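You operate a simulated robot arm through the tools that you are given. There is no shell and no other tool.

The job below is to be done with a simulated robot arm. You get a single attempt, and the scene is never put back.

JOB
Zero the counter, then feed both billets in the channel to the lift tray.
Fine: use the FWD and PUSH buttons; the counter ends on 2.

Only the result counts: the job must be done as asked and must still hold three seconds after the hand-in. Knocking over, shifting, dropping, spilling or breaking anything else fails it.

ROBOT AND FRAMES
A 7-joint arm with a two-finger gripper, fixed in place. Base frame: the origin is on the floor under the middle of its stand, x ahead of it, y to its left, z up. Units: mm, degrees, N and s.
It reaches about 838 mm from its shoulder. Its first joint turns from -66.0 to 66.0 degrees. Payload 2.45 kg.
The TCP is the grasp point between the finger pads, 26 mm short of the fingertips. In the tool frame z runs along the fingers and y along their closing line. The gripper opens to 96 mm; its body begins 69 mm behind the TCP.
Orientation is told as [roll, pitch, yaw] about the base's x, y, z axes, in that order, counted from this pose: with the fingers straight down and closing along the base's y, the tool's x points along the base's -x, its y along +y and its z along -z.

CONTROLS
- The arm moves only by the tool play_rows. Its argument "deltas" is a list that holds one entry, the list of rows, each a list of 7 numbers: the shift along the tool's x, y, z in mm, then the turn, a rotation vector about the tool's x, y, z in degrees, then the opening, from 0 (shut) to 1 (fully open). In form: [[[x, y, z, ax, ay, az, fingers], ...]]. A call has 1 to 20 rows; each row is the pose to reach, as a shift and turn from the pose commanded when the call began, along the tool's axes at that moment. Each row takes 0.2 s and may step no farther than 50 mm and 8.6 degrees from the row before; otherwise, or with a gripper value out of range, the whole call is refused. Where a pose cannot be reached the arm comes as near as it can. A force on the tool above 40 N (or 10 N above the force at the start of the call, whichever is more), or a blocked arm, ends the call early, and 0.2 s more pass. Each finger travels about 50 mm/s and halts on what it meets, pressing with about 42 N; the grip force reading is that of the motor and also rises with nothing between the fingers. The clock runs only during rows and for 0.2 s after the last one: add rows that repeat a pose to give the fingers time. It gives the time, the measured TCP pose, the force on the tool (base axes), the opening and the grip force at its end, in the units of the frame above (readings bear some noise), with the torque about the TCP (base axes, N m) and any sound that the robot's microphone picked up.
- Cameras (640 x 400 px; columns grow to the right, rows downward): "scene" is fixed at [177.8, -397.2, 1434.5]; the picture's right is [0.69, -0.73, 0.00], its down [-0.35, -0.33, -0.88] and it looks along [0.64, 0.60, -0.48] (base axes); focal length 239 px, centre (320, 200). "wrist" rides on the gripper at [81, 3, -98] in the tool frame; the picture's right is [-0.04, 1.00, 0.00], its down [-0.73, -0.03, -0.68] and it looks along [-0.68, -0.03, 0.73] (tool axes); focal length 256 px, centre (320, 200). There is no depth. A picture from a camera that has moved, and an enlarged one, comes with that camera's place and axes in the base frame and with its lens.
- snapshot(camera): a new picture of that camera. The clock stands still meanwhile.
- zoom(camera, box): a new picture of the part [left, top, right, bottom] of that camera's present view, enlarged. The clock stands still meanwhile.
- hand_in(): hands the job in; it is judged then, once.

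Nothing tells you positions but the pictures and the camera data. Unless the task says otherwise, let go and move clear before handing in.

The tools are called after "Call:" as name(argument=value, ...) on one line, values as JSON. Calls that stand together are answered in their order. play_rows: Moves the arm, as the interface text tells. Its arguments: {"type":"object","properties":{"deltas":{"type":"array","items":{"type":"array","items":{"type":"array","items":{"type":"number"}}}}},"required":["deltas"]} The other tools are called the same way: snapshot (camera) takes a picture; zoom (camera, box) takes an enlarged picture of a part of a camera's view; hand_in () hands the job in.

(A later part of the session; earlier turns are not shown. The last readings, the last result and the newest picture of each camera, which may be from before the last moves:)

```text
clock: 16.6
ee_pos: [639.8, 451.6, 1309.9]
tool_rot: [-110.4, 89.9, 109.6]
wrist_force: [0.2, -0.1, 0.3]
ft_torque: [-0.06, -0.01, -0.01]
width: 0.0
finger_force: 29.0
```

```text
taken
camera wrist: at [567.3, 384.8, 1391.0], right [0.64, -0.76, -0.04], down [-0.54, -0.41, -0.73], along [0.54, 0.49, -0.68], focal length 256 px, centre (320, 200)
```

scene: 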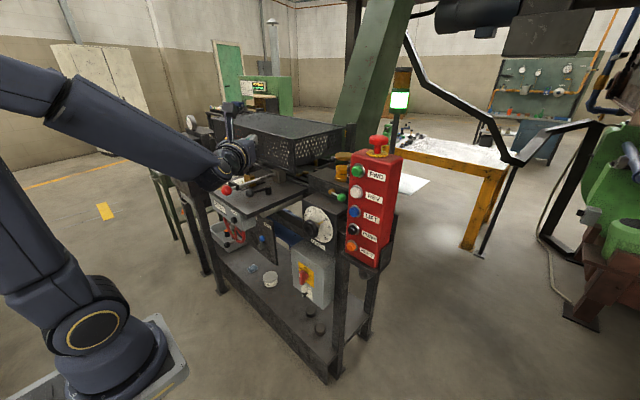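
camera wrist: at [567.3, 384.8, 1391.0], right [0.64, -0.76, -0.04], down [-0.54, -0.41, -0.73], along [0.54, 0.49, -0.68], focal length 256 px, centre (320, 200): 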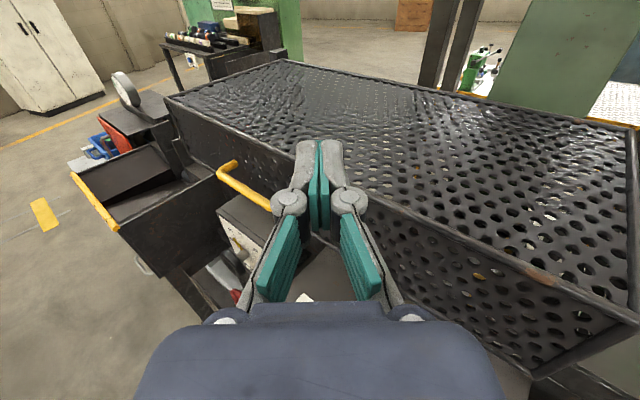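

Call:
zoom(camera="wrist", box=[360, 90, 640, 300])

Call:
zoom(camera="wrist", box=[160, 50, 320, 180])

Call:
zoom(camera="wrist", box=[60, 60, 220, 260])

Call:
zoom(camera="wrist", box=[160, 0, 300, 90])

```text
1.90 times, centred on (500, 195) of wrist
camera zoom: at [567.3, 384.8, 1391.0], right [0.64, -0.76, -0.04], down [-0.54, -0.41, -0.73], along [0.54, 0.49, -0.68], focal length 488 px, centre (-23, 210)
```

zoom: 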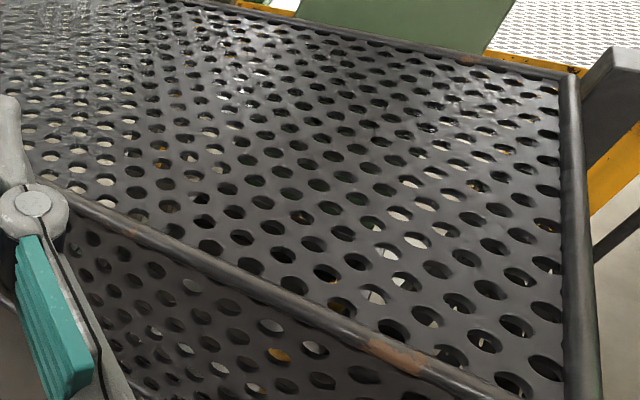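

```text
3.08 times, centred on (240, 115) of wrist
camera zoom: at [567.3, 384.8, 1391.0], right [0.64, -0.76, -0.04], down [-0.54, -0.41, -0.73], along [0.54, 0.49, -0.68], focal length 788 px, centre (566, 462)
```

zoom: 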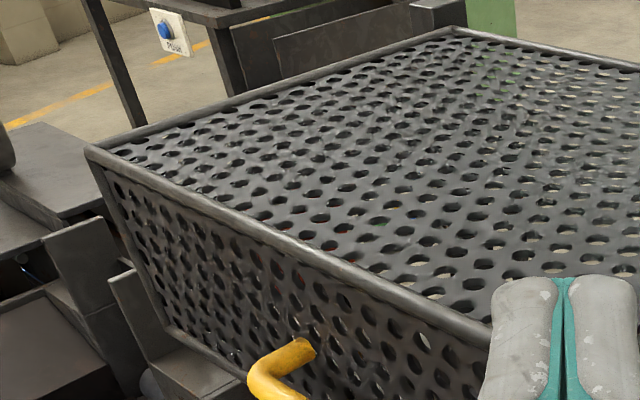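

```text
2.00 times, centred on (140, 160) of wrist
camera zoom: at [567.3, 384.8, 1391.0], right [0.64, -0.76, -0.04], down [-0.54, -0.41, -0.73], along [0.54, 0.49, -0.68], focal length 512 px, centre (680, 280)
```

zoom: 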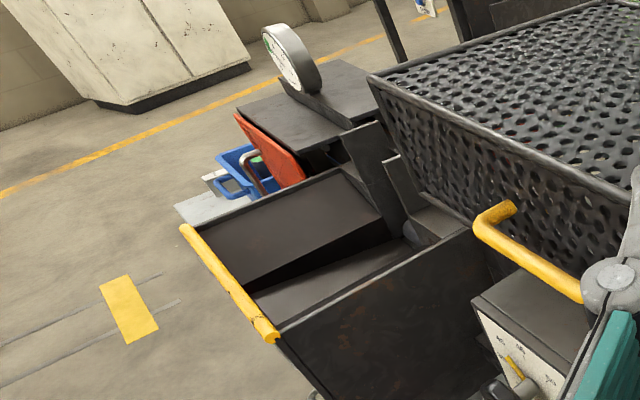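

```text
4.44 times, centred on (230, 45) of wrist
camera zoom: at [567.3, 384.8, 1391.0], right [0.64, -0.76, -0.04], down [-0.54, -0.41, -0.73], along [0.54, 0.49, -0.68], focal length 1138 px, centre (720, 889)
```

zoom: 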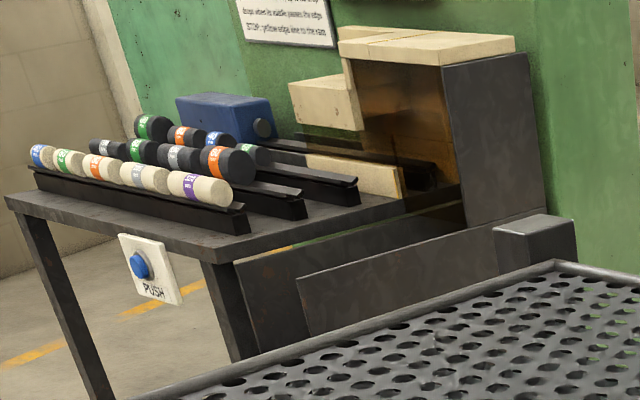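

The back furnace rack has its own station; the area of interest may be the small channel beside the left bin, where a grey cylinder lay near (640–700, 920–1000, ~1030). I'll move the camera left to see it.

Call:
play_rows(deltas=[[[0, -40, 14, 0, 0, 0, 0], [0, -80, 28, 0, 0, 0, 0], [-5, -120, 42, 5, 0, 0, 0], [-10, -160, 56, 5, 0, 0, 0], [-10, -200, 70, 5, 0, 0, 0], [-10, -211, 72, 5, 0, 0, 0], [-10, -211, 72, 5, 0, 0, 0]]])

Call:
snapshot(camera="wrist")

```text
clock: 18.2
ee_pos: [559.7, 658.5, 1298.3]
tool_rot: [-105.7, 89.8, 119.3]
wrist_force: [-0.5, -0.3, -0.7]
ft_torque: [0.02, -0.01, -0.02]
width: 0.0
finger_force: 28.5
out of reach, approached as far as the arm can: row 1, 2, 3, 4, 5, 6
```

```text
taken
camera wrist: at [492.3, 585.4, 1380.2], right [0.71, -0.71, -0.04], down [-0.5, -0.46, -0.73], along [0.5, 0.54, -0.68], focal length 256 px, centre (320, 200)
```

wrist: 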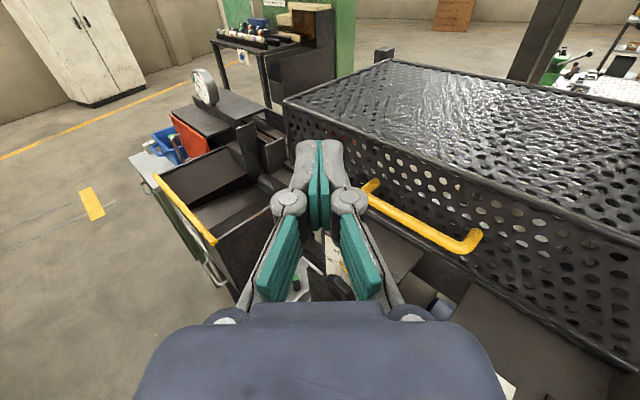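

Call:
zoom(camera="wrist", box=[180, 80, 320, 220])

Call:
zoom(camera="wrist", box=[120, 60, 240, 180])

Call:
zoom(camera="wrist", box=[280, 60, 440, 180])

Call:
zoom(camera="wrist", box=[200, 0, 360, 100])

```text
2.86 times, centred on (250, 150) of wrist
camera zoom: at [492.3, 585.4, 1380.2], right [0.71, -0.71, -0.04], down [-0.5, -0.46, -0.73], along [0.5, 0.54, -0.68], focal length 731 px, centre (520, 343)
```

zoom: 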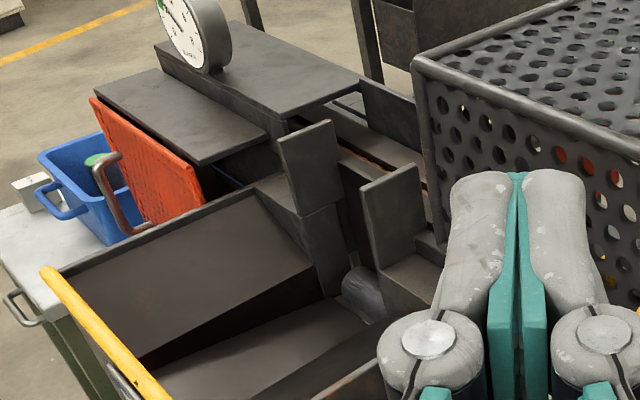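

```text
3.33 times, centred on (180, 120) of wrist
camera zoom: at [492.3, 585.4, 1380.2], right [0.71, -0.71, -0.04], down [-0.5, -0.46, -0.73], along [0.5, 0.54, -0.68], focal length 853 px, centre (787, 467)
```

zoom: 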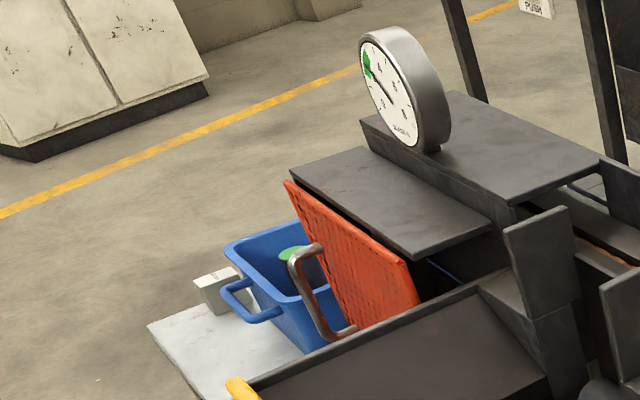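

```text
3.33 times, centred on (360, 120) of wrist
camera zoom: at [492.3, 585.4, 1380.2], right [0.71, -0.71, -0.04], down [-0.5, -0.46, -0.73], along [0.5, 0.54, -0.68], focal length 853 px, centre (187, 467)
```

zoom: 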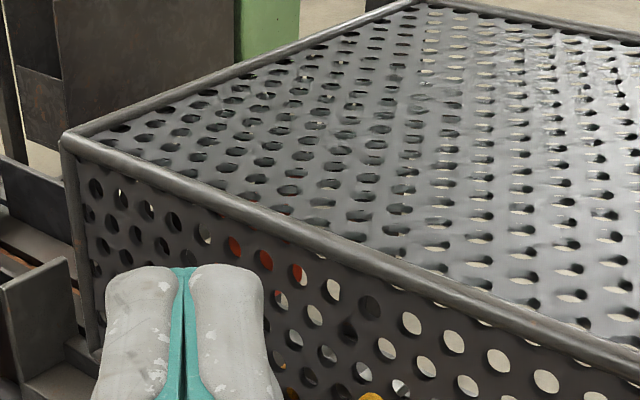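

```text
4.00 times, centred on (280, 50) of wrist
camera zoom: at [492.3, 585.4, 1380.2], right [0.71, -0.71, -0.04], down [-0.5, -0.46, -0.73], along [0.5, 0.54, -0.68], focal length 1024 px, centre (480, 800)
```

zoom: 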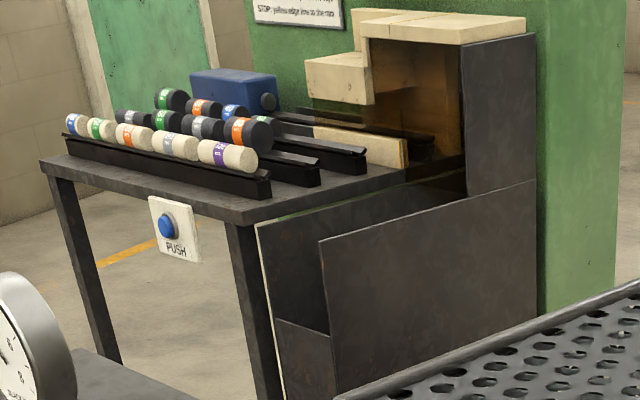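

A channel runs past the bin's foot at the guard's left end, with a grey round object in it. I'll zoom in there.

Call:
zoom(camera="wrist", box=[230, 100, 300, 200])

Call:
zoom(camera="wrist", box=[255, 90, 305, 130])

Call:
zoom(camera="wrist", box=[300, 110, 380, 160])

```text
4.00 times, centred on (265, 150) of wrist
camera zoom: at [492.3, 585.4, 1380.2], right [0.71, -0.71, -0.04], down [-0.5, -0.46, -0.73], along [0.5, 0.54, -0.68], focal length 1024 px, centre (540, 400)
```

zoom: 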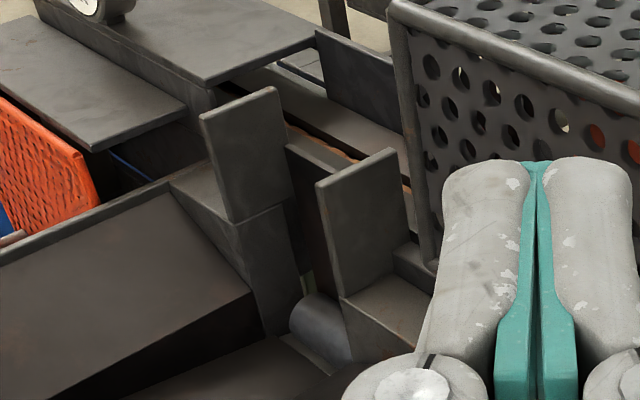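

```text
10.00 times, centred on (280, 110) of wrist
camera zoom: at [492.3, 585.4, 1380.2], right [0.71, -0.71, -0.04], down [-0.5, -0.46, -0.73], along [0.5, 0.54, -0.68], focal length 2560 px, centre (720, 1100)
```

zoom: 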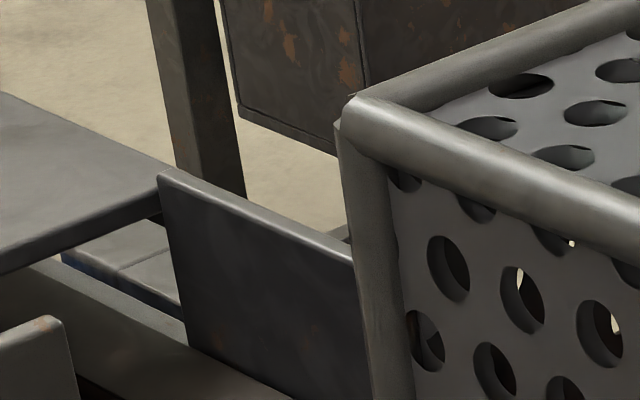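

```text
8.00 times, centred on (340, 135) of wrist
camera zoom: at [492.3, 585.4, 1380.2], right [0.71, -0.71, -0.04], down [-0.5, -0.46, -0.73], along [0.5, 0.54, -0.68], focal length 2048 px, centre (160, 720)
```

zoom: 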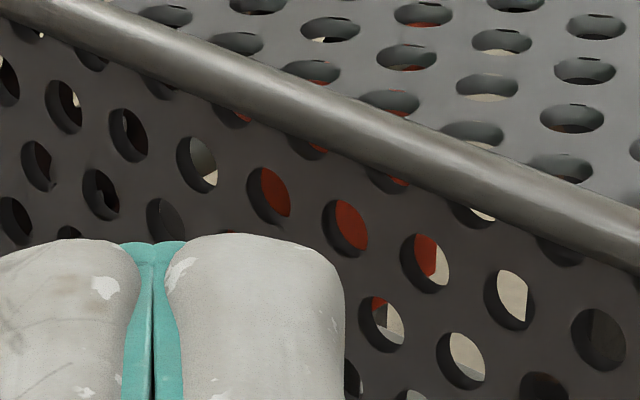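

I'll look at the right side of the machine as well, moving back and right with the camera facing forward.

Call:
play_rows(deltas=[[[0, 23, -37, 0, 0, 0, 0], [0, 46, -75, -4, 0, 0, 0], [0, 70, -112, -8, 0, 0, 0], [0, 93, -150, -12, 0, 0, 0], [0, 116, -187, -16, 0, 0, 0], [0, 140, -225, -20, 0, 0, 0], [0, 163, -262, -24, 0, 0, 0], [0, 186, -299, -28, 0, 0, 0], [0, 210, -337, -32, 0, 0, 0], [0, 233, -374, -36, 0, 0, 0], [0, 256, -412, -40, 0, 0, 0], [0, 280, -449, -44, 0, 0, 0], [0, 303, -486, -45, 0, 0, 0], [0, 303, -486, -45, 0, 0, 0]]])

Call:
snapshot(camera="wrist")

```text
clock: 21.2
ee_pos: [434.5, 105.0, 1307.0]
tool_rot: [-24.8, 89.9, 155.2]
wrist_force: [-0.1, -0.4, -0.6]
ft_torque: [-0.02, 0.04, 0.0]
width: 0.2
finger_force: 28.3
out of reach, approached as far as the arm can: row 13, 14
```

```text
taken
camera wrist: at [336.2, 100.6, 1388.1], right [0.0, -1.0, -0.04], down [-0.68, 0.03, -0.73], along [0.73, 0.03, -0.68], focal length 256 px, centre (320, 200)
```

wrist: 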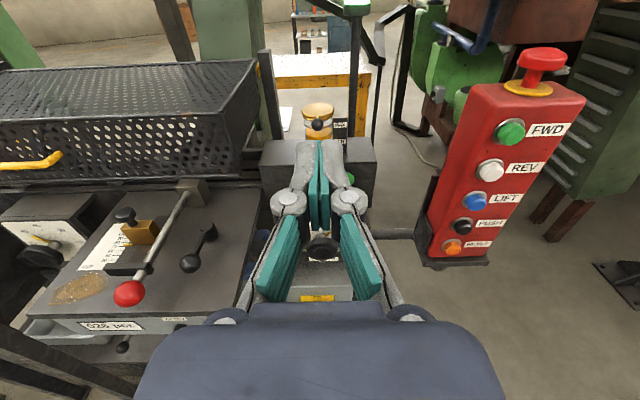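

I'll swing back to the far left and aim the camera at the hopper/lift area to see whether the grey cylinders are the billets.

Call:
play_rows(deltas=[[[0, -40, 10, 5, 0, 0, 0], [0, -80, 20, 10, 0, 0, 0], [0, -123, 30, 15, 0, 0, 0], [0, -166, 30, 20, 0, 0, 0], [0, -209, 30, 25, 0, 0, 0], [0, -252, 30, 30, 0, 0, 0], [0, -295, 30, 35, 0, 0, 0], [0, -338, 30, 40, 0, 0, 0], [0, -381, 30, 45, 0, 0, 0], [0, -424, 30, 50, 0, 0, 0], [0, -467, 20, 55, 0, 0, 0], [0, -510, 10, 60, 0, 0, 0], [0, -553, 0, 65, 0, 0, 0], [0, -595, 0, 70, 0, 0, 0], [0, -595, 0, 70, 0, 0, 0]]])

Call:
snapshot(camera="wrist")

```text
clock: 24.4
ee_pos: [433.1, 700.2, 1306.1]
tool_rot: [-155.9, 90.1, 94.3]
wrist_force: [-0.4, 0.6, 0.4]
ft_torque: [0.03, 0.03, 0.0]
width: 0.2
finger_force: 28.4
```

```text
taken
camera wrist: at [403.0, 606.0, 1387.2], right [0.94, -0.34, -0.04], down [-0.26, -0.63, -0.73], along [0.22, 0.7, -0.68], focal length 256 px, centre (320, 200)
```

wrist: 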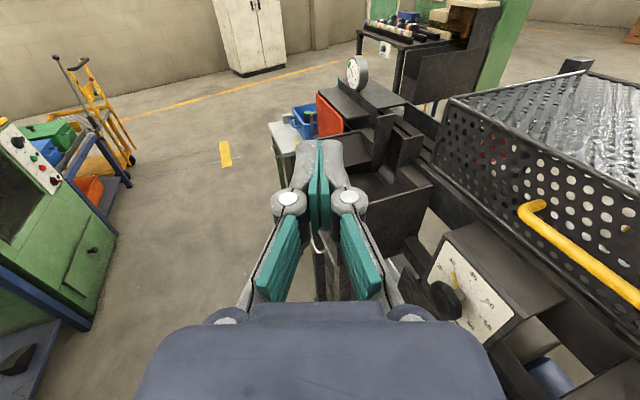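

Call:
zoom(camera="wrist", box=[330, 60, 470, 240])

Call:
zoom(camera="wrist", box=[370, 90, 450, 160])

Call:
zoom(camera="wrist", box=[500, 290, 640, 400])

Call:
zoom(camera="wrist", box=[260, 50, 400, 150])

Call:
zoom(camera="wrist", box=[0, 40, 140, 240])

```text
2.22 times, centred on (400, 150) of wrist
camera zoom: at [403.0, 606.0, 1387.2], right [0.94, -0.34, -0.04], down [-0.26, -0.63, -0.73], along [0.22, 0.7, -0.68], focal length 569 px, centre (142, 311)
```

zoom: 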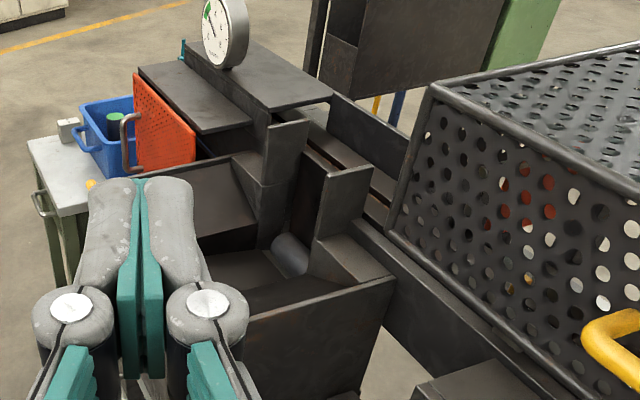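

```text
5.71 times, centred on (410, 125) of wrist
camera zoom: at [403.0, 606.0, 1387.2], right [0.94, -0.34, -0.04], down [-0.26, -0.63, -0.73], along [0.22, 0.7, -0.68], focal length 1463 px, centre (-194, 629)
```

zoom: 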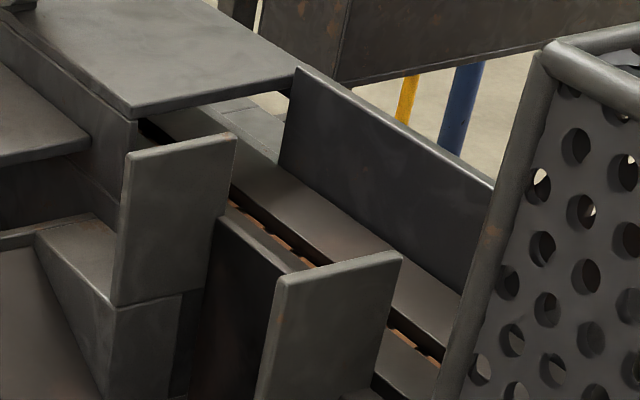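

```text
3.64 times, centred on (570, 345) of wrist
camera zoom: at [403.0, 606.0, 1387.2], right [0.94, -0.34, -0.04], down [-0.26, -0.63, -0.73], along [0.22, 0.7, -0.68], focal length 931 px, centre (-589, -327)
```

zoom: 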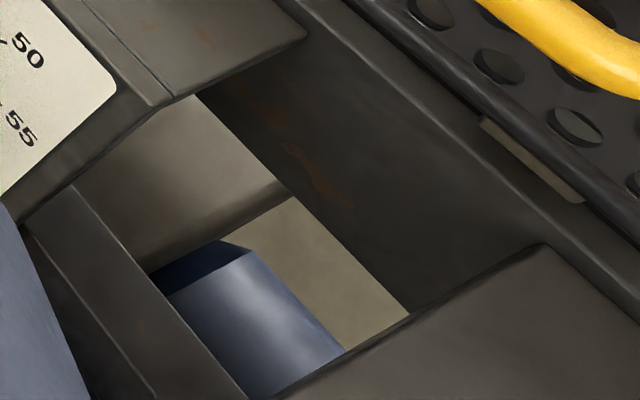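

```text
4.00 times, centred on (330, 100) of wrist
camera zoom: at [403.0, 606.0, 1387.2], right [0.94, -0.34, -0.04], down [-0.26, -0.63, -0.73], along [0.22, 0.7, -0.68], focal length 1024 px, centre (280, 600)
```

zoom: 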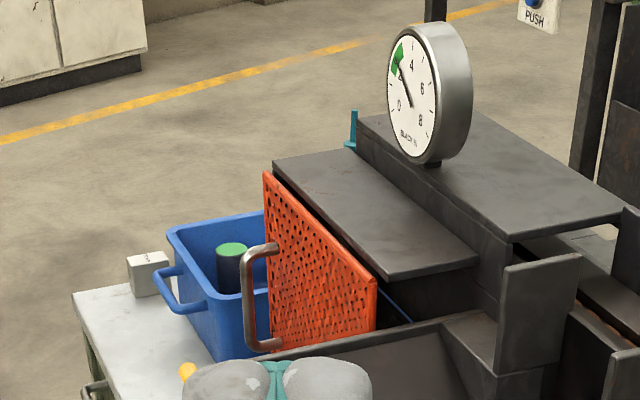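

```text
2.00 times, centred on (70, 140) of wrist
camera zoom: at [403.0, 606.0, 1387.2], right [0.94, -0.34, -0.04], down [-0.26, -0.63, -0.73], along [0.22, 0.7, -0.68], focal length 512 px, centre (820, 320)
```

zoom: 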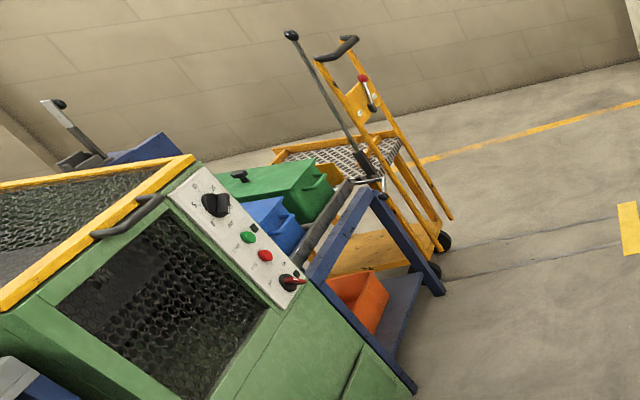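

The conveyor with copper rollers runs along y behind the lift posts, and a red thing is inside the guard near (885, 925, 1092). I'll zoom hard on that and on the lift.

Call:
zoom(camera="wrist", box=[440, 120, 500, 170])

Call:
zoom(camera="wrist", box=[365, 140, 425, 200])

Call:
zoom(camera="wrist", box=[480, 70, 600, 140])

Call:
zoom(camera="scene", box=[160, 110, 240, 180])

```text
8.00 times, centred on (470, 145) of wrist
camera zoom: at [403.0, 606.0, 1387.2], right [0.94, -0.34, -0.04], down [-0.26, -0.63, -0.73], along [0.22, 0.7, -0.68], focal length 2048 px, centre (-880, 640)
```

zoom: 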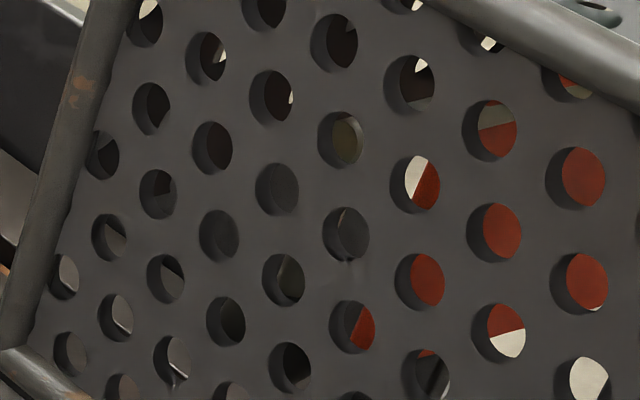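

```text
6.67 times, centred on (395, 170) of wrist
camera zoom: at [403.0, 606.0, 1387.2], right [0.94, -0.34, -0.04], down [-0.26, -0.63, -0.73], along [0.22, 0.7, -0.68], focal length 1707 px, centre (-180, 400)
```

zoom: 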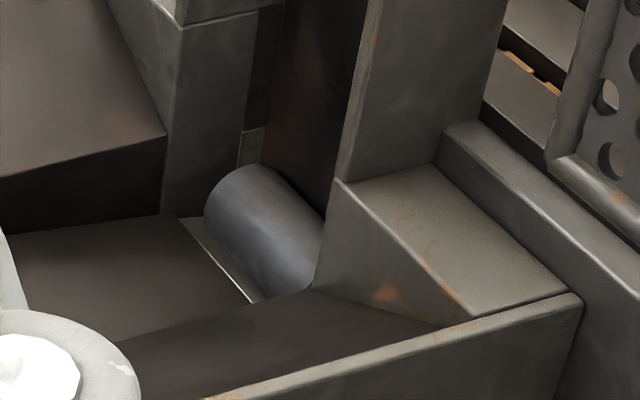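

```text
5.33 times, centred on (540, 105) of wrist
camera zoom: at [403.0, 606.0, 1387.2], right [0.94, -0.34, -0.04], down [-0.26, -0.63, -0.73], along [0.22, 0.7, -0.68], focal length 1365 px, centre (-853, 707)
```

zoom: 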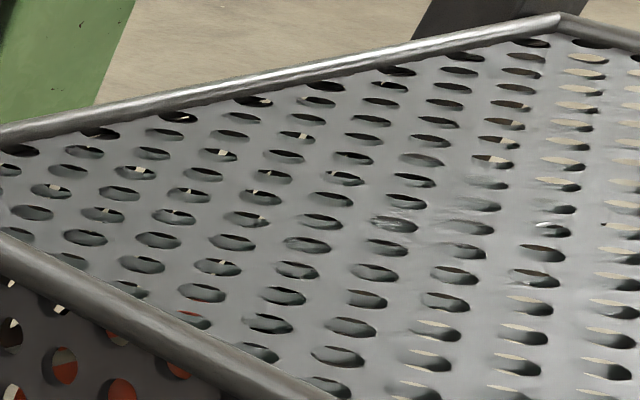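

```text
5.71 times, centred on (200, 145) of scene
camera zoom: at [177.8, -397.2, 1434.5], right [0.69, -0.73, 0.0], down [-0.35, -0.33, -0.88], along [0.64, 0.6, -0.48], focal length 1365 px, centre (1006, 514)
```

zoom: 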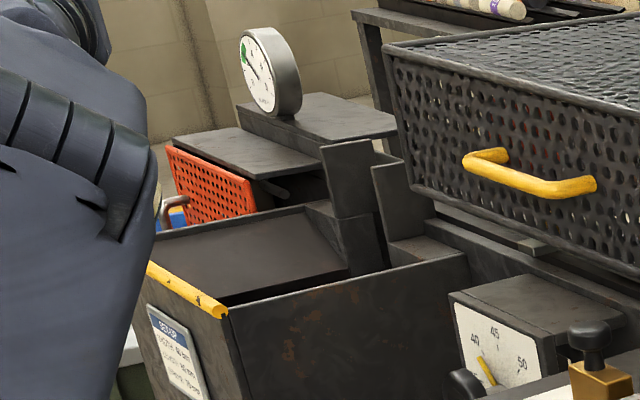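

A grey billet-like cylinder rests on the lift at the hopper's foot, and the conveyor runs behind it. Now I'll look closely at the right end of the guard and the trough near the oil glass.

Call:
play_rows(deltas=[[[0, 28, -35, -5, 0, 0, 0], [0, 57, -69, -10, 0, 0, 0], [0, 85, -104, -15, 0, 0, 0], [0, 113, -138, -20, 0, 0, 0], [0, 142, -173, -25, 0, 0, 0], [0, 170, -207, -30, 0, 0, 0], [0, 198, -242, -35, 0, 0, 0], [0, 227, -276, -40, 0, 0, 0], [0, 255, -311, -45, 0, 0, 0], [0, 283, -346, -50, 0, 0, 0], [-4, 312, -380, -55, 0, 0, 0], [-8, 340, -415, -60, 0, 0, 0], [-12, 368, -449, -65, 0, 0, 0], [-16, 396, -484, -70, 0, 0, 0], [-16, 396, -484, -70, 0, 0, 0]]])

Call:
snapshot(camera="wrist")

```text
clock: 27.6
ee_pos: [641.2, 108.5, 1290.5]
tool_rot: [-95.5, 89.9, 84.3]
wrist_force: [0.0, 0.3, 0.0]
ft_torque: [0.02, -0.02, 0.01]
width: 0.0
finger_force: 28.4
```

```text
taken
camera wrist: at [543.1, 105.0, 1372.1], right [0.0, -1.0, -0.04], down [-0.68, 0.03, -0.73], along [0.73, 0.03, -0.68], focal length 256 px, centre (320, 200)
```

wrist: 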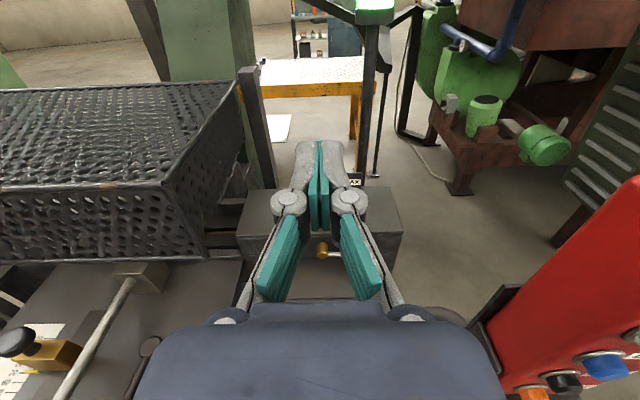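

Call:
zoom(camera="wrist", box=[160, 130, 290, 290])

Call:
zoom(camera="wrist", box=[190, 170, 260, 240])

Call:
zoom(camera="wrist", box=[0, 80, 240, 280])

Call:
zoom(camera="wrist", box=[400, 0, 640, 200])

```text
2.50 times, centred on (225, 210) of wrist
camera zoom: at [543.1, 105.0, 1372.1], right [0.0, -1.0, -0.04], down [-0.68, 0.03, -0.73], along [0.73, 0.03, -0.68], focal length 640 px, centre (558, 175)
```

zoom: 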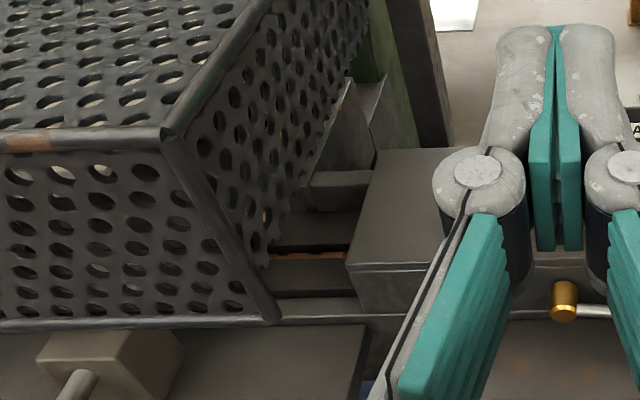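

```text
5.71 times, centred on (225, 205) of wrist
camera zoom: at [543.1, 105.0, 1372.1], right [0.0, -1.0, -0.04], down [-0.68, 0.03, -0.73], along [0.73, 0.03, -0.68], focal length 1463 px, centre (863, 171)
```

zoom: 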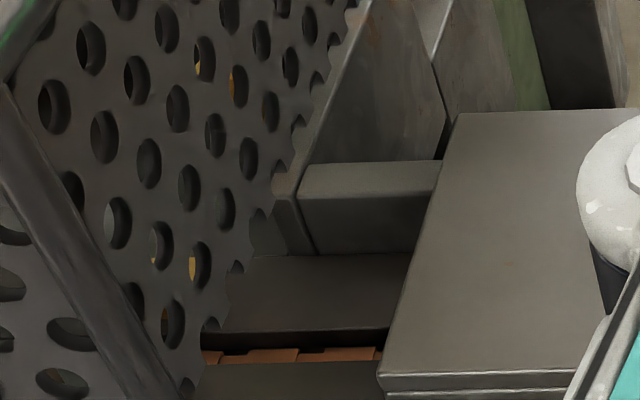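

```text
2.00 times, centred on (120, 180) of wrist
camera zoom: at [543.1, 105.0, 1372.1], right [0.0, -1.0, -0.04], down [-0.68, 0.03, -0.73], along [0.73, 0.03, -0.68], focal length 512 px, centre (720, 240)
```

zoom: 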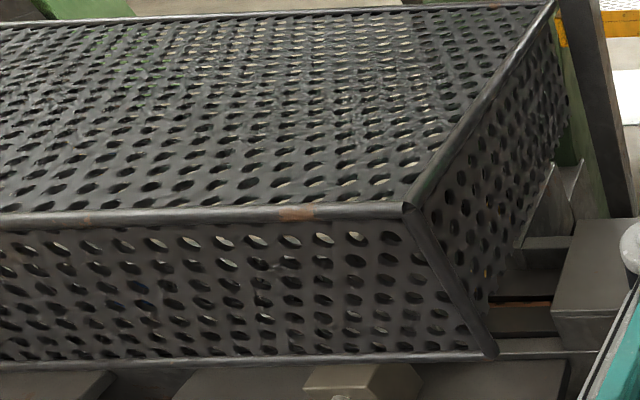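

```text
2.00 times, centred on (520, 100) of wrist
camera zoom: at [543.1, 105.0, 1372.1], right [0.0, -1.0, -0.04], down [-0.68, 0.03, -0.73], along [0.73, 0.03, -0.68], focal length 512 px, centre (-80, 400)
```

zoom: 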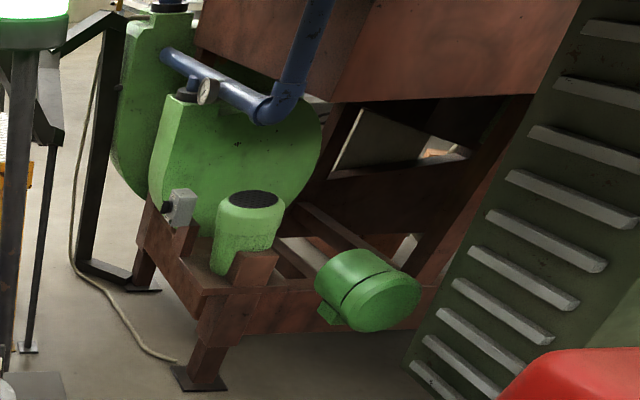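

The chain slot with copper links runs along y; no billets there. There is also a grey tray below the handwheel with coloured cylinders, so I'll retreat and go lower to view under the table.

Call:
play_rows(deltas=[[[0, -20, -42, 0, 0, 0, 0], [0, -40, -84, 0, 0, 0, 0], [0, -60, -126, 0, 0, 0, 0], [0, -80, -168, 0, 0, 0, 0], [0, -100, -210, 0, 0, 0, 0], [-10, -120, -250, 0, 0, 0, 0], [-45, -135, -275, 0, 0, 0, 0], [-85, -150, -290, 0, 0, 0, 0], [-125, -165, -300, 0, 0, 0, 0], [-165, -180, -305, 0, 0, 0, 0], [-205, -190, -305, 0, 0, 0, 0], [-230, -192, -305, 0, 0, 0, 0], [-230, -192, -305, 0, 0, 0, 0]]])

Call:
snapshot(camera="wrist")

Call:
snapshot(camera="scene")

```text
clock: 30.4
ee_pos: [335.4, 301.0, 1060.3]
tool_rot: [-112.0, 89.9, 68.1]
wrist_force: [0.3, 0.0, 0.2]
ft_torque: [-0.01, -0.02, 0.01]
width: 0.0
finger_force: 28.9
```

```text
taken
camera wrist: at [237.2, 297.6, 1141.3], right [0.0, -1.0, -0.04], down [-0.68, 0.03, -0.73], along [0.73, 0.03, -0.68], focal length 256 px, centre (320, 200)
```

wrist: 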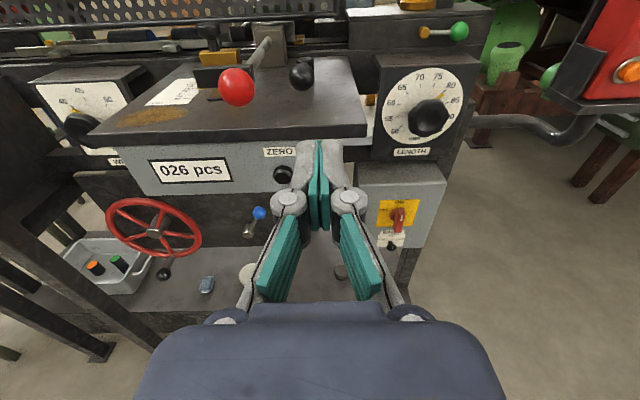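

```text
taken
```

scene: 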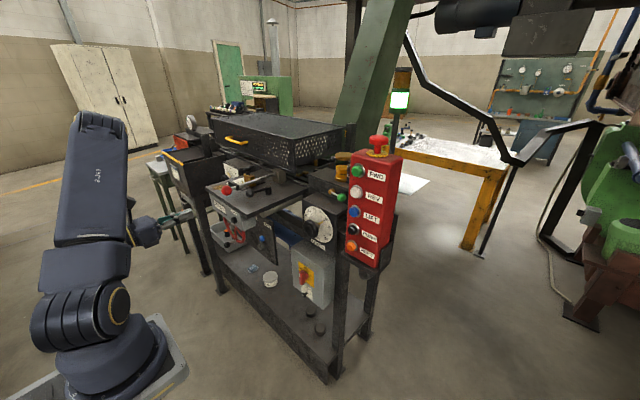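

Great frontal view: ZERO button, counter and the gap beneath the guard are visible. I'll zoom into the gap under the guard and the counter/ZERO panel.

Call:
zoom(camera="wrist", box=[0, 0, 200, 80])

Call:
zoom(camera="wrist", box=[180, 0, 380, 80])

Call:
zoom(camera="wrist", box=[120, 130, 320, 250])

Call:
zoom(camera="wrist", box=[60, 190, 180, 300])

Call:
zoom(camera="wrist", box=[340, 0, 640, 200])

```text
3.20 times, centred on (100, 40) of wrist
camera zoom: at [237.2, 297.6, 1141.3], right [0.0, -1.0, -0.04], down [-0.68, 0.03, -0.73], along [0.73, 0.03, -0.68], focal length 819 px, centre (1024, 712)
```

zoom: 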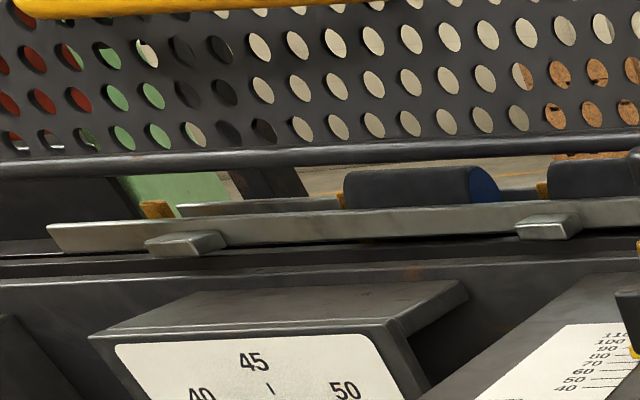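

```text
3.20 times, centred on (280, 40) of wrist
camera zoom: at [237.2, 297.6, 1141.3], right [0.0, -1.0, -0.04], down [-0.68, 0.03, -0.73], along [0.73, 0.03, -0.68], focal length 819 px, centre (448, 712)
```

zoom: 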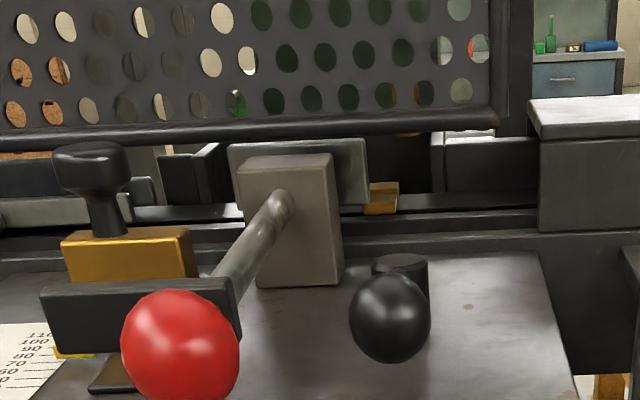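

```text
3.20 times, centred on (220, 190) of wrist
camera zoom: at [237.2, 297.6, 1141.3], right [0.0, -1.0, -0.04], down [-0.68, 0.03, -0.73], along [0.73, 0.03, -0.68], focal length 819 px, centre (640, 232)
```

zoom: 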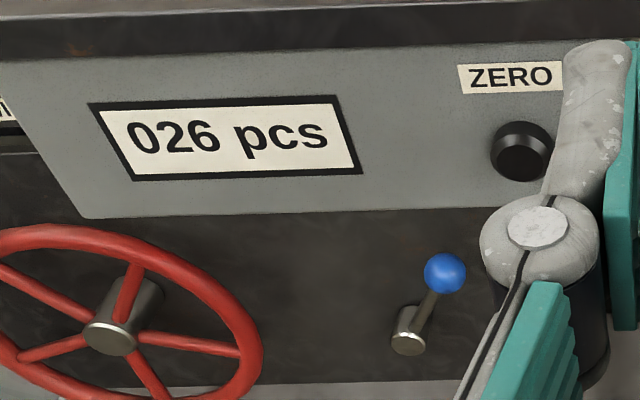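

```text
3.64 times, centred on (120, 245) of wrist
camera zoom: at [237.2, 297.6, 1141.3], right [0.0, -1.0, -0.04], down [-0.68, 0.03, -0.73], along [0.73, 0.03, -0.68], focal length 931 px, centre (1047, 36)
```

zoom: 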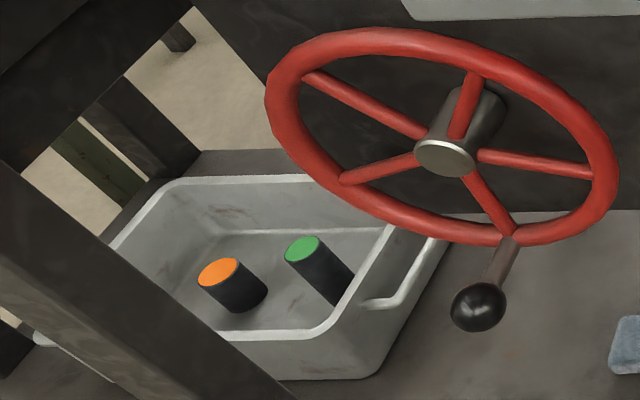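

```text
2.00 times, centred on (490, 100) of wrist
camera zoom: at [237.2, 297.6, 1141.3], right [0.0, -1.0, -0.04], down [-0.68, 0.03, -0.73], along [0.73, 0.03, -0.68], focal length 512 px, centre (-20, 400)
```

zoom: 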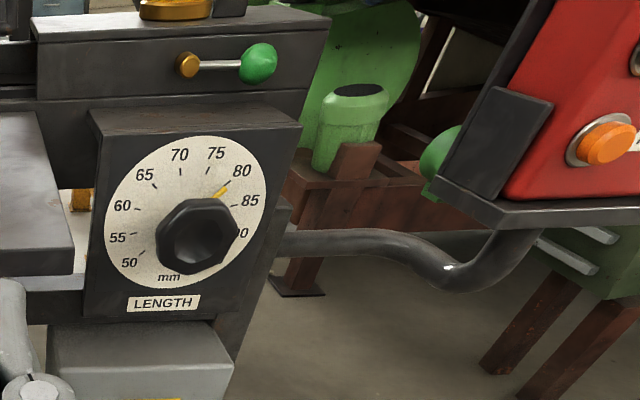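

Found them: two dark billets (blue bands) lie in the channel under the guard on a chain with gold dogs at about y≈675 and y≈548, and a pusher plate stands at y≈385 on the right. The ZERO knob face is near (504, 354, 937); I'll approach it with closed fingers horizontally and check before pressing.

Call:
play_rows(deltas=[[[-40, -15, 10, 0, 0, 0, 0], [-80, -35, 20, 0, 0, 0, 0], [-115, -53, 35, 0, 0, 0, 0], [-123, -53, 70, 0, 0, 0, 0], [-123, -53, 70, 0, 0, 0, 0]]])

Call:
snapshot(camera="wrist")

Call:
zoom(camera="scene", box=[200, 170, 290, 250])

```text
clock: 31.6
ee_pos: [405.2, 354.4, 936.4]
tool_rot: [-74.2, 90.0, 105.9]
wrist_force: [0.8, 0.2, 0.1]
ft_torque: [-0.03, -0.01, 0.0]
width: 0.0
finger_force: 28.9
```

```text
taken
camera wrist: at [307.6, 350.5, 1018.0], right [0.0, -1.0, -0.04], down [-0.68, 0.03, -0.73], along [0.73, 0.03, -0.68], focal length 256 px, centre (320, 200)
```

wrist: 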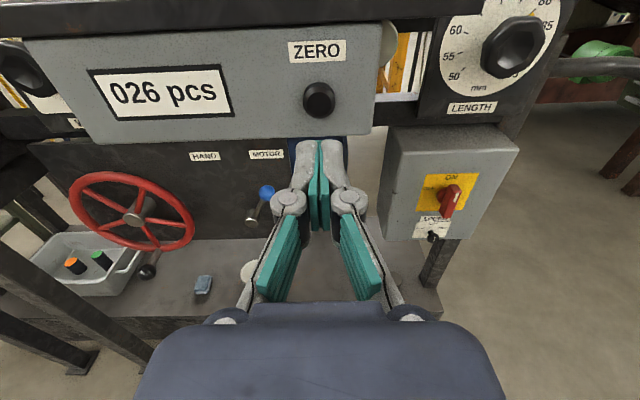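

```text
5.00 times, centred on (245, 210) of scene
camera zoom: at [177.8, -397.2, 1434.5], right [0.69, -0.73, 0.0], down [-0.35, -0.33, -0.88], along [0.64, 0.6, -0.48], focal length 1194 px, centre (695, 150)
```

zoom: 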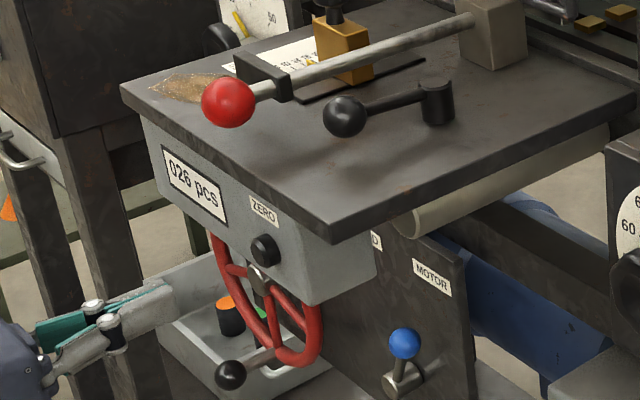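

The ZERO knob lines up with the fingers (y≈354.5), a bit higher than the tip, around z≈941. I'll go up 5 mm and forward 40 mm, then check again.

Call:
play_rows(deltas=[[[5, 0, 20, 0, 0, 0, 0], [5, 0, 40, 0, 0, 0, 0], [5, 0, 40, 0, 0, 0, 0]]])

Call:
snapshot(camera="wrist")

Call:
zoom(camera="scene", box=[210, 180, 270, 230])

```text
clock: 32.4
ee_pos: [446.7, 355.2, 942.0]
tool_rot: [-62.9, 90.0, 117.1]
wrist_force: [0.4, 0.1, 0.2]
ft_torque: [0.01, 0.0, -0.01]
width: 0.0
finger_force: 28.5
```

```text
taken
camera wrist: at [348.0, 350.5, 1024.0], right [0.0, -1.0, -0.04], down [-0.68, 0.03, -0.73], along [0.73, 0.03, -0.68], focal length 256 px, centre (320, 200)
```

wrist: 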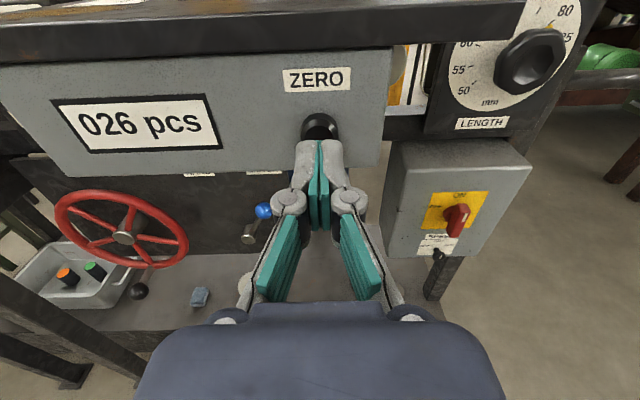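

```text
8.00 times, centred on (240, 205) of scene
camera zoom: at [177.8, -397.2, 1434.5], right [0.69, -0.73, 0.0], down [-0.35, -0.33, -0.88], along [0.64, 0.6, -0.48], focal length 1911 px, centre (960, 160)
```

zoom: 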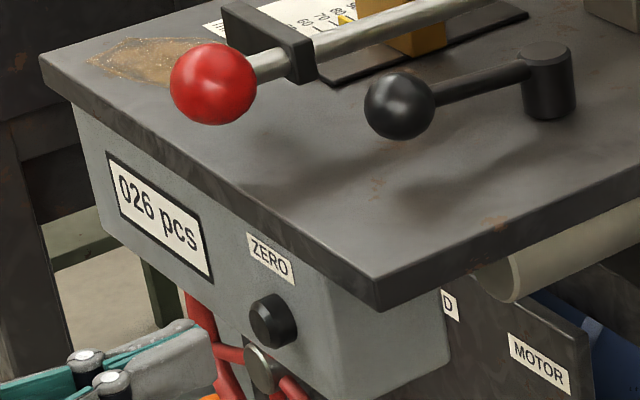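

The tip is about 27 mm short of the knob, perhaps 3 mm low. I'll rise 3 mm and creep forward, watching the force.

Call:
play_rows(deltas=[[[3, 0, 10, 0, 0, 0, 0], [3, 0, 18, 0, 0, 0, 0], [3, 0, 22, 0, 0, 0, 0], [3, 0, 22, 0, 0, 0, 0]]])

Call:
zoom(camera="scene", box=[210, 180, 270, 230])

Call:
zoom(camera="wrist", box=[240, 60, 400, 220])

```text
clock: 33.4
ee_pos: [466.6, 355.0, 946.0]
tool_rot: [-70.8, 89.9, 109.2]
wrist_force: [-0.2, -0.5, -1.0]
ft_torque: [-0.02, -0.01, 0.04]
width: 0.0
finger_force: 28.6
```

```text
8.00 times, centred on (240, 205) of scene
camera zoom: at [177.8, -397.2, 1434.5], right [0.69, -0.73, 0.0], down [-0.35, -0.33, -0.88], along [0.64, 0.6, -0.48], focal length 1911 px, centre (960, 160)
```

zoom: 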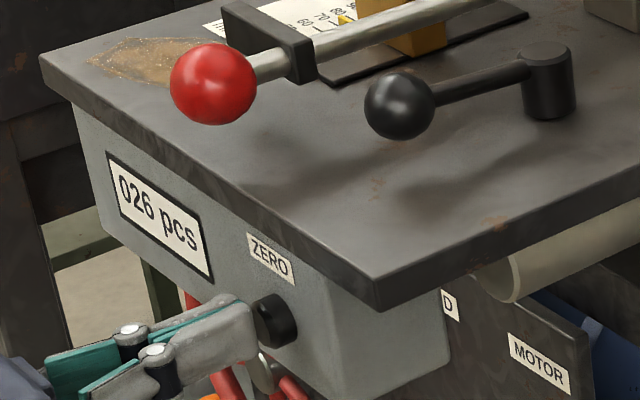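

```text
2.50 times, centred on (320, 140) of wrist
camera zoom: at [369.6, 350.9, 1027.3], right [0.0, -1.0, -0.04], down [-0.68, 0.03, -0.73], along [0.73, 0.03, -0.68], focal length 640 px, centre (320, 350)
```

zoom: 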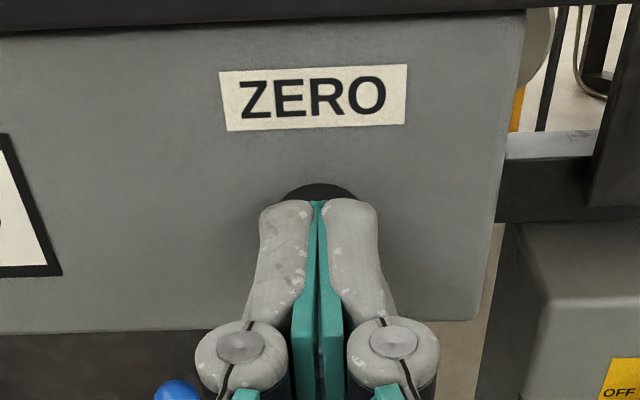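

The fingertips are right in front of the knob. I'll press forward in small steps and read the force.

Call:
play_rows(deltas=[[[0, 0, 3, 0, 0, 0, 0], [0, 0, 5, 0, 0, 0, 0], [0, 0, 7, 0, 0, 0, 0], [0, 0, 9, 0, 0, 0, 0]]])

Call:
zoom(camera="wrist", box=[40, 60, 400, 220])

```text
clock: 34.4
ee_pos: [475.0, 355.7, 946.4]
tool_rot: [-64.8, 89.9, 115.2]
wrist_force: [-1.0, 0.3, 0.6]
ft_torque: [0.02, 0.0, 0.01]
width: 6.0
finger_force: 28.7
```

```text
1.78 times, centred on (220, 140) of wrist
camera zoom: at [378.1, 350.9, 1027.1], right [0.0, -1.0, -0.04], down [-0.68, 0.03, -0.73], along [0.73, 0.03, -0.68], focal length 455 px, centre (498, 307)
```

zoom: 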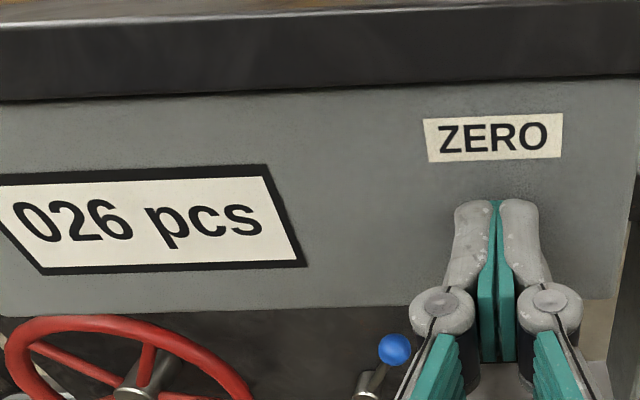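

The counter still shows 026 and the finger width changed to 6 mm, so the knob is touching the tips. I'll press further.

Call:
play_rows(deltas=[[[0, 0, 2, 0, 0, 0, 0], [0, 0, 4, 0, 0, 0, 0], [0, 0, 6, 0, 0, 0, 0]]])

Call:
zoom(camera="wrist", box=[40, 60, 400, 220])

Call:
zoom(camera="scene", box=[210, 180, 270, 230])

```text
clock: 35.2
ee_pos: [481.1, 355.6, 946.2]
tool_rot: [4.7, 90.0, -175.2]
wrist_force: [-14.0, -4.3, 1.9]
ft_torque: [0.0, -0.01, -0.09]
width: 6.2
finger_force: 28.3
heard: click
```

```text
1.78 times, centred on (220, 140) of wrist
camera zoom: at [383.7, 350.8, 1027.1], right [0.0, -1.0, -0.04], down [-0.68, 0.03, -0.73], along [0.73, 0.03, -0.68], focal length 455 px, centre (498, 307)
```

zoom: 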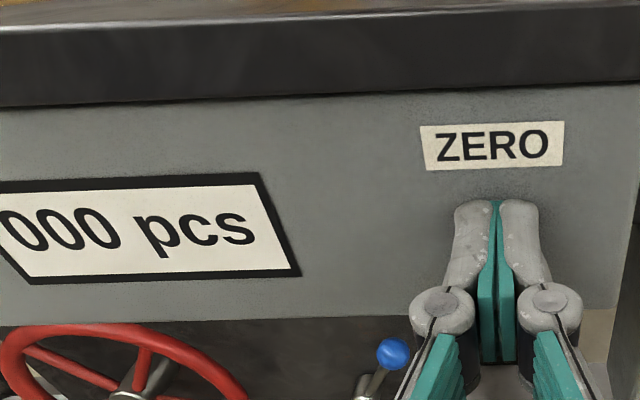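

```text
8.00 times, centred on (240, 205) of scene
camera zoom: at [177.4, -397.4, 1434.6], right [0.69, -0.73, 0.0], down [-0.35, -0.33, -0.88], along [0.64, 0.6, -0.47], focal length 1911 px, centre (960, 160)
```

zoom: 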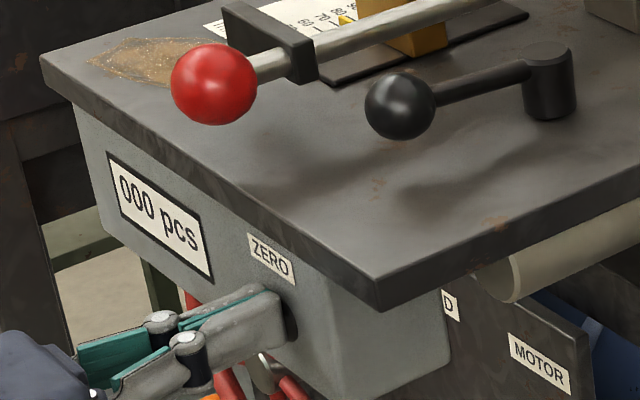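

Counter now shows 000. I'll back off and move in front of the FWD button on the pendant for a closer look.

Call:
play_rows(deltas=[[[0, 0, -15, 0, 0, 0, 0], [0, 0, -50, 0, 0, 0, 0], [0, 0, -85, 0, 0, 0, 0], [22, 36, -85, 0, 0, 0, 0], [44, 72, -85, 0, 0, 0, 0], [67, 108, -85, 0, 0, 0, 0], [89, 144, -85, 0, 0, 0, 0], [111, 180, -85, 0, 0, 0, 0], [133, 216, -85, 0, 0, 0, 0], [156, 253, -85, 0, 0, 0, 0], [178, 289, -80, 0, 0, 0, 0], [200, 325, -70, 0, 0, 0, 0], [222, 361, -60, 0, 0, 0, 0], [244, 397, -50, 0, 0, 0, 0], [267, 433, -40, 0, 0, 0, 0], [289, 469, -30, 0, 0, 0, 0], [289, 469, -30, 0, 0, 0, 0]]])

Call:
snapshot(camera="wrist")

Call:
zoom(camera="scene", box=[300, 130, 420, 280])

```text
clock: 38.8
ee_pos: [546.0, -60.9, 1177.8]
tool_rot: [151.5, 89.9, -28.5]
wrist_force: [0.5, -0.1, -0.2]
ft_torque: [0.0, 0.01, 0.02]
width: 0.0
finger_force: 28.6
out of reach, approached as far as the arm can: row 5, 6, 7, 8, 9, 10, 11, 12, 13, 14, 15, 16, 17
```

```text
taken
camera wrist: at [448.8, -64.8, 1259.4], right [0.0, -1.0, -0.04], down [-0.68, 0.03, -0.73], along [0.74, 0.03, -0.68], focal length 256 px, centre (320, 200)
```

wrist: 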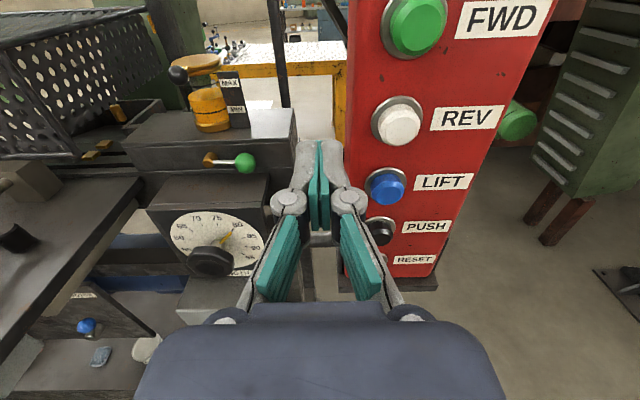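

```text
2.67 times, centred on (360, 205) of scene
camera zoom: at [177.8, -397.3, 1434.5], right [0.69, -0.73, 0.0], down [-0.35, -0.33, -0.88], along [0.64, 0.6, -0.48], focal length 637 px, centre (213, 187)
```

zoom: 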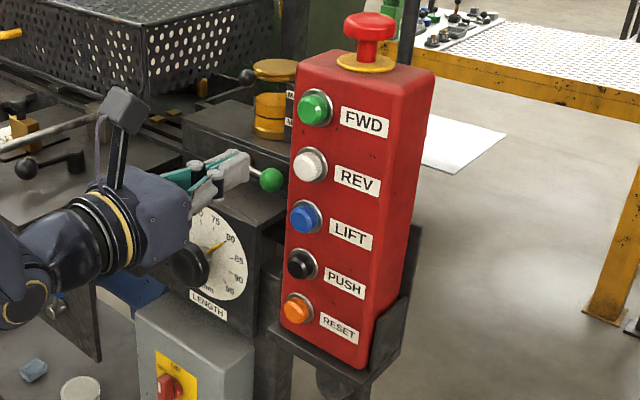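

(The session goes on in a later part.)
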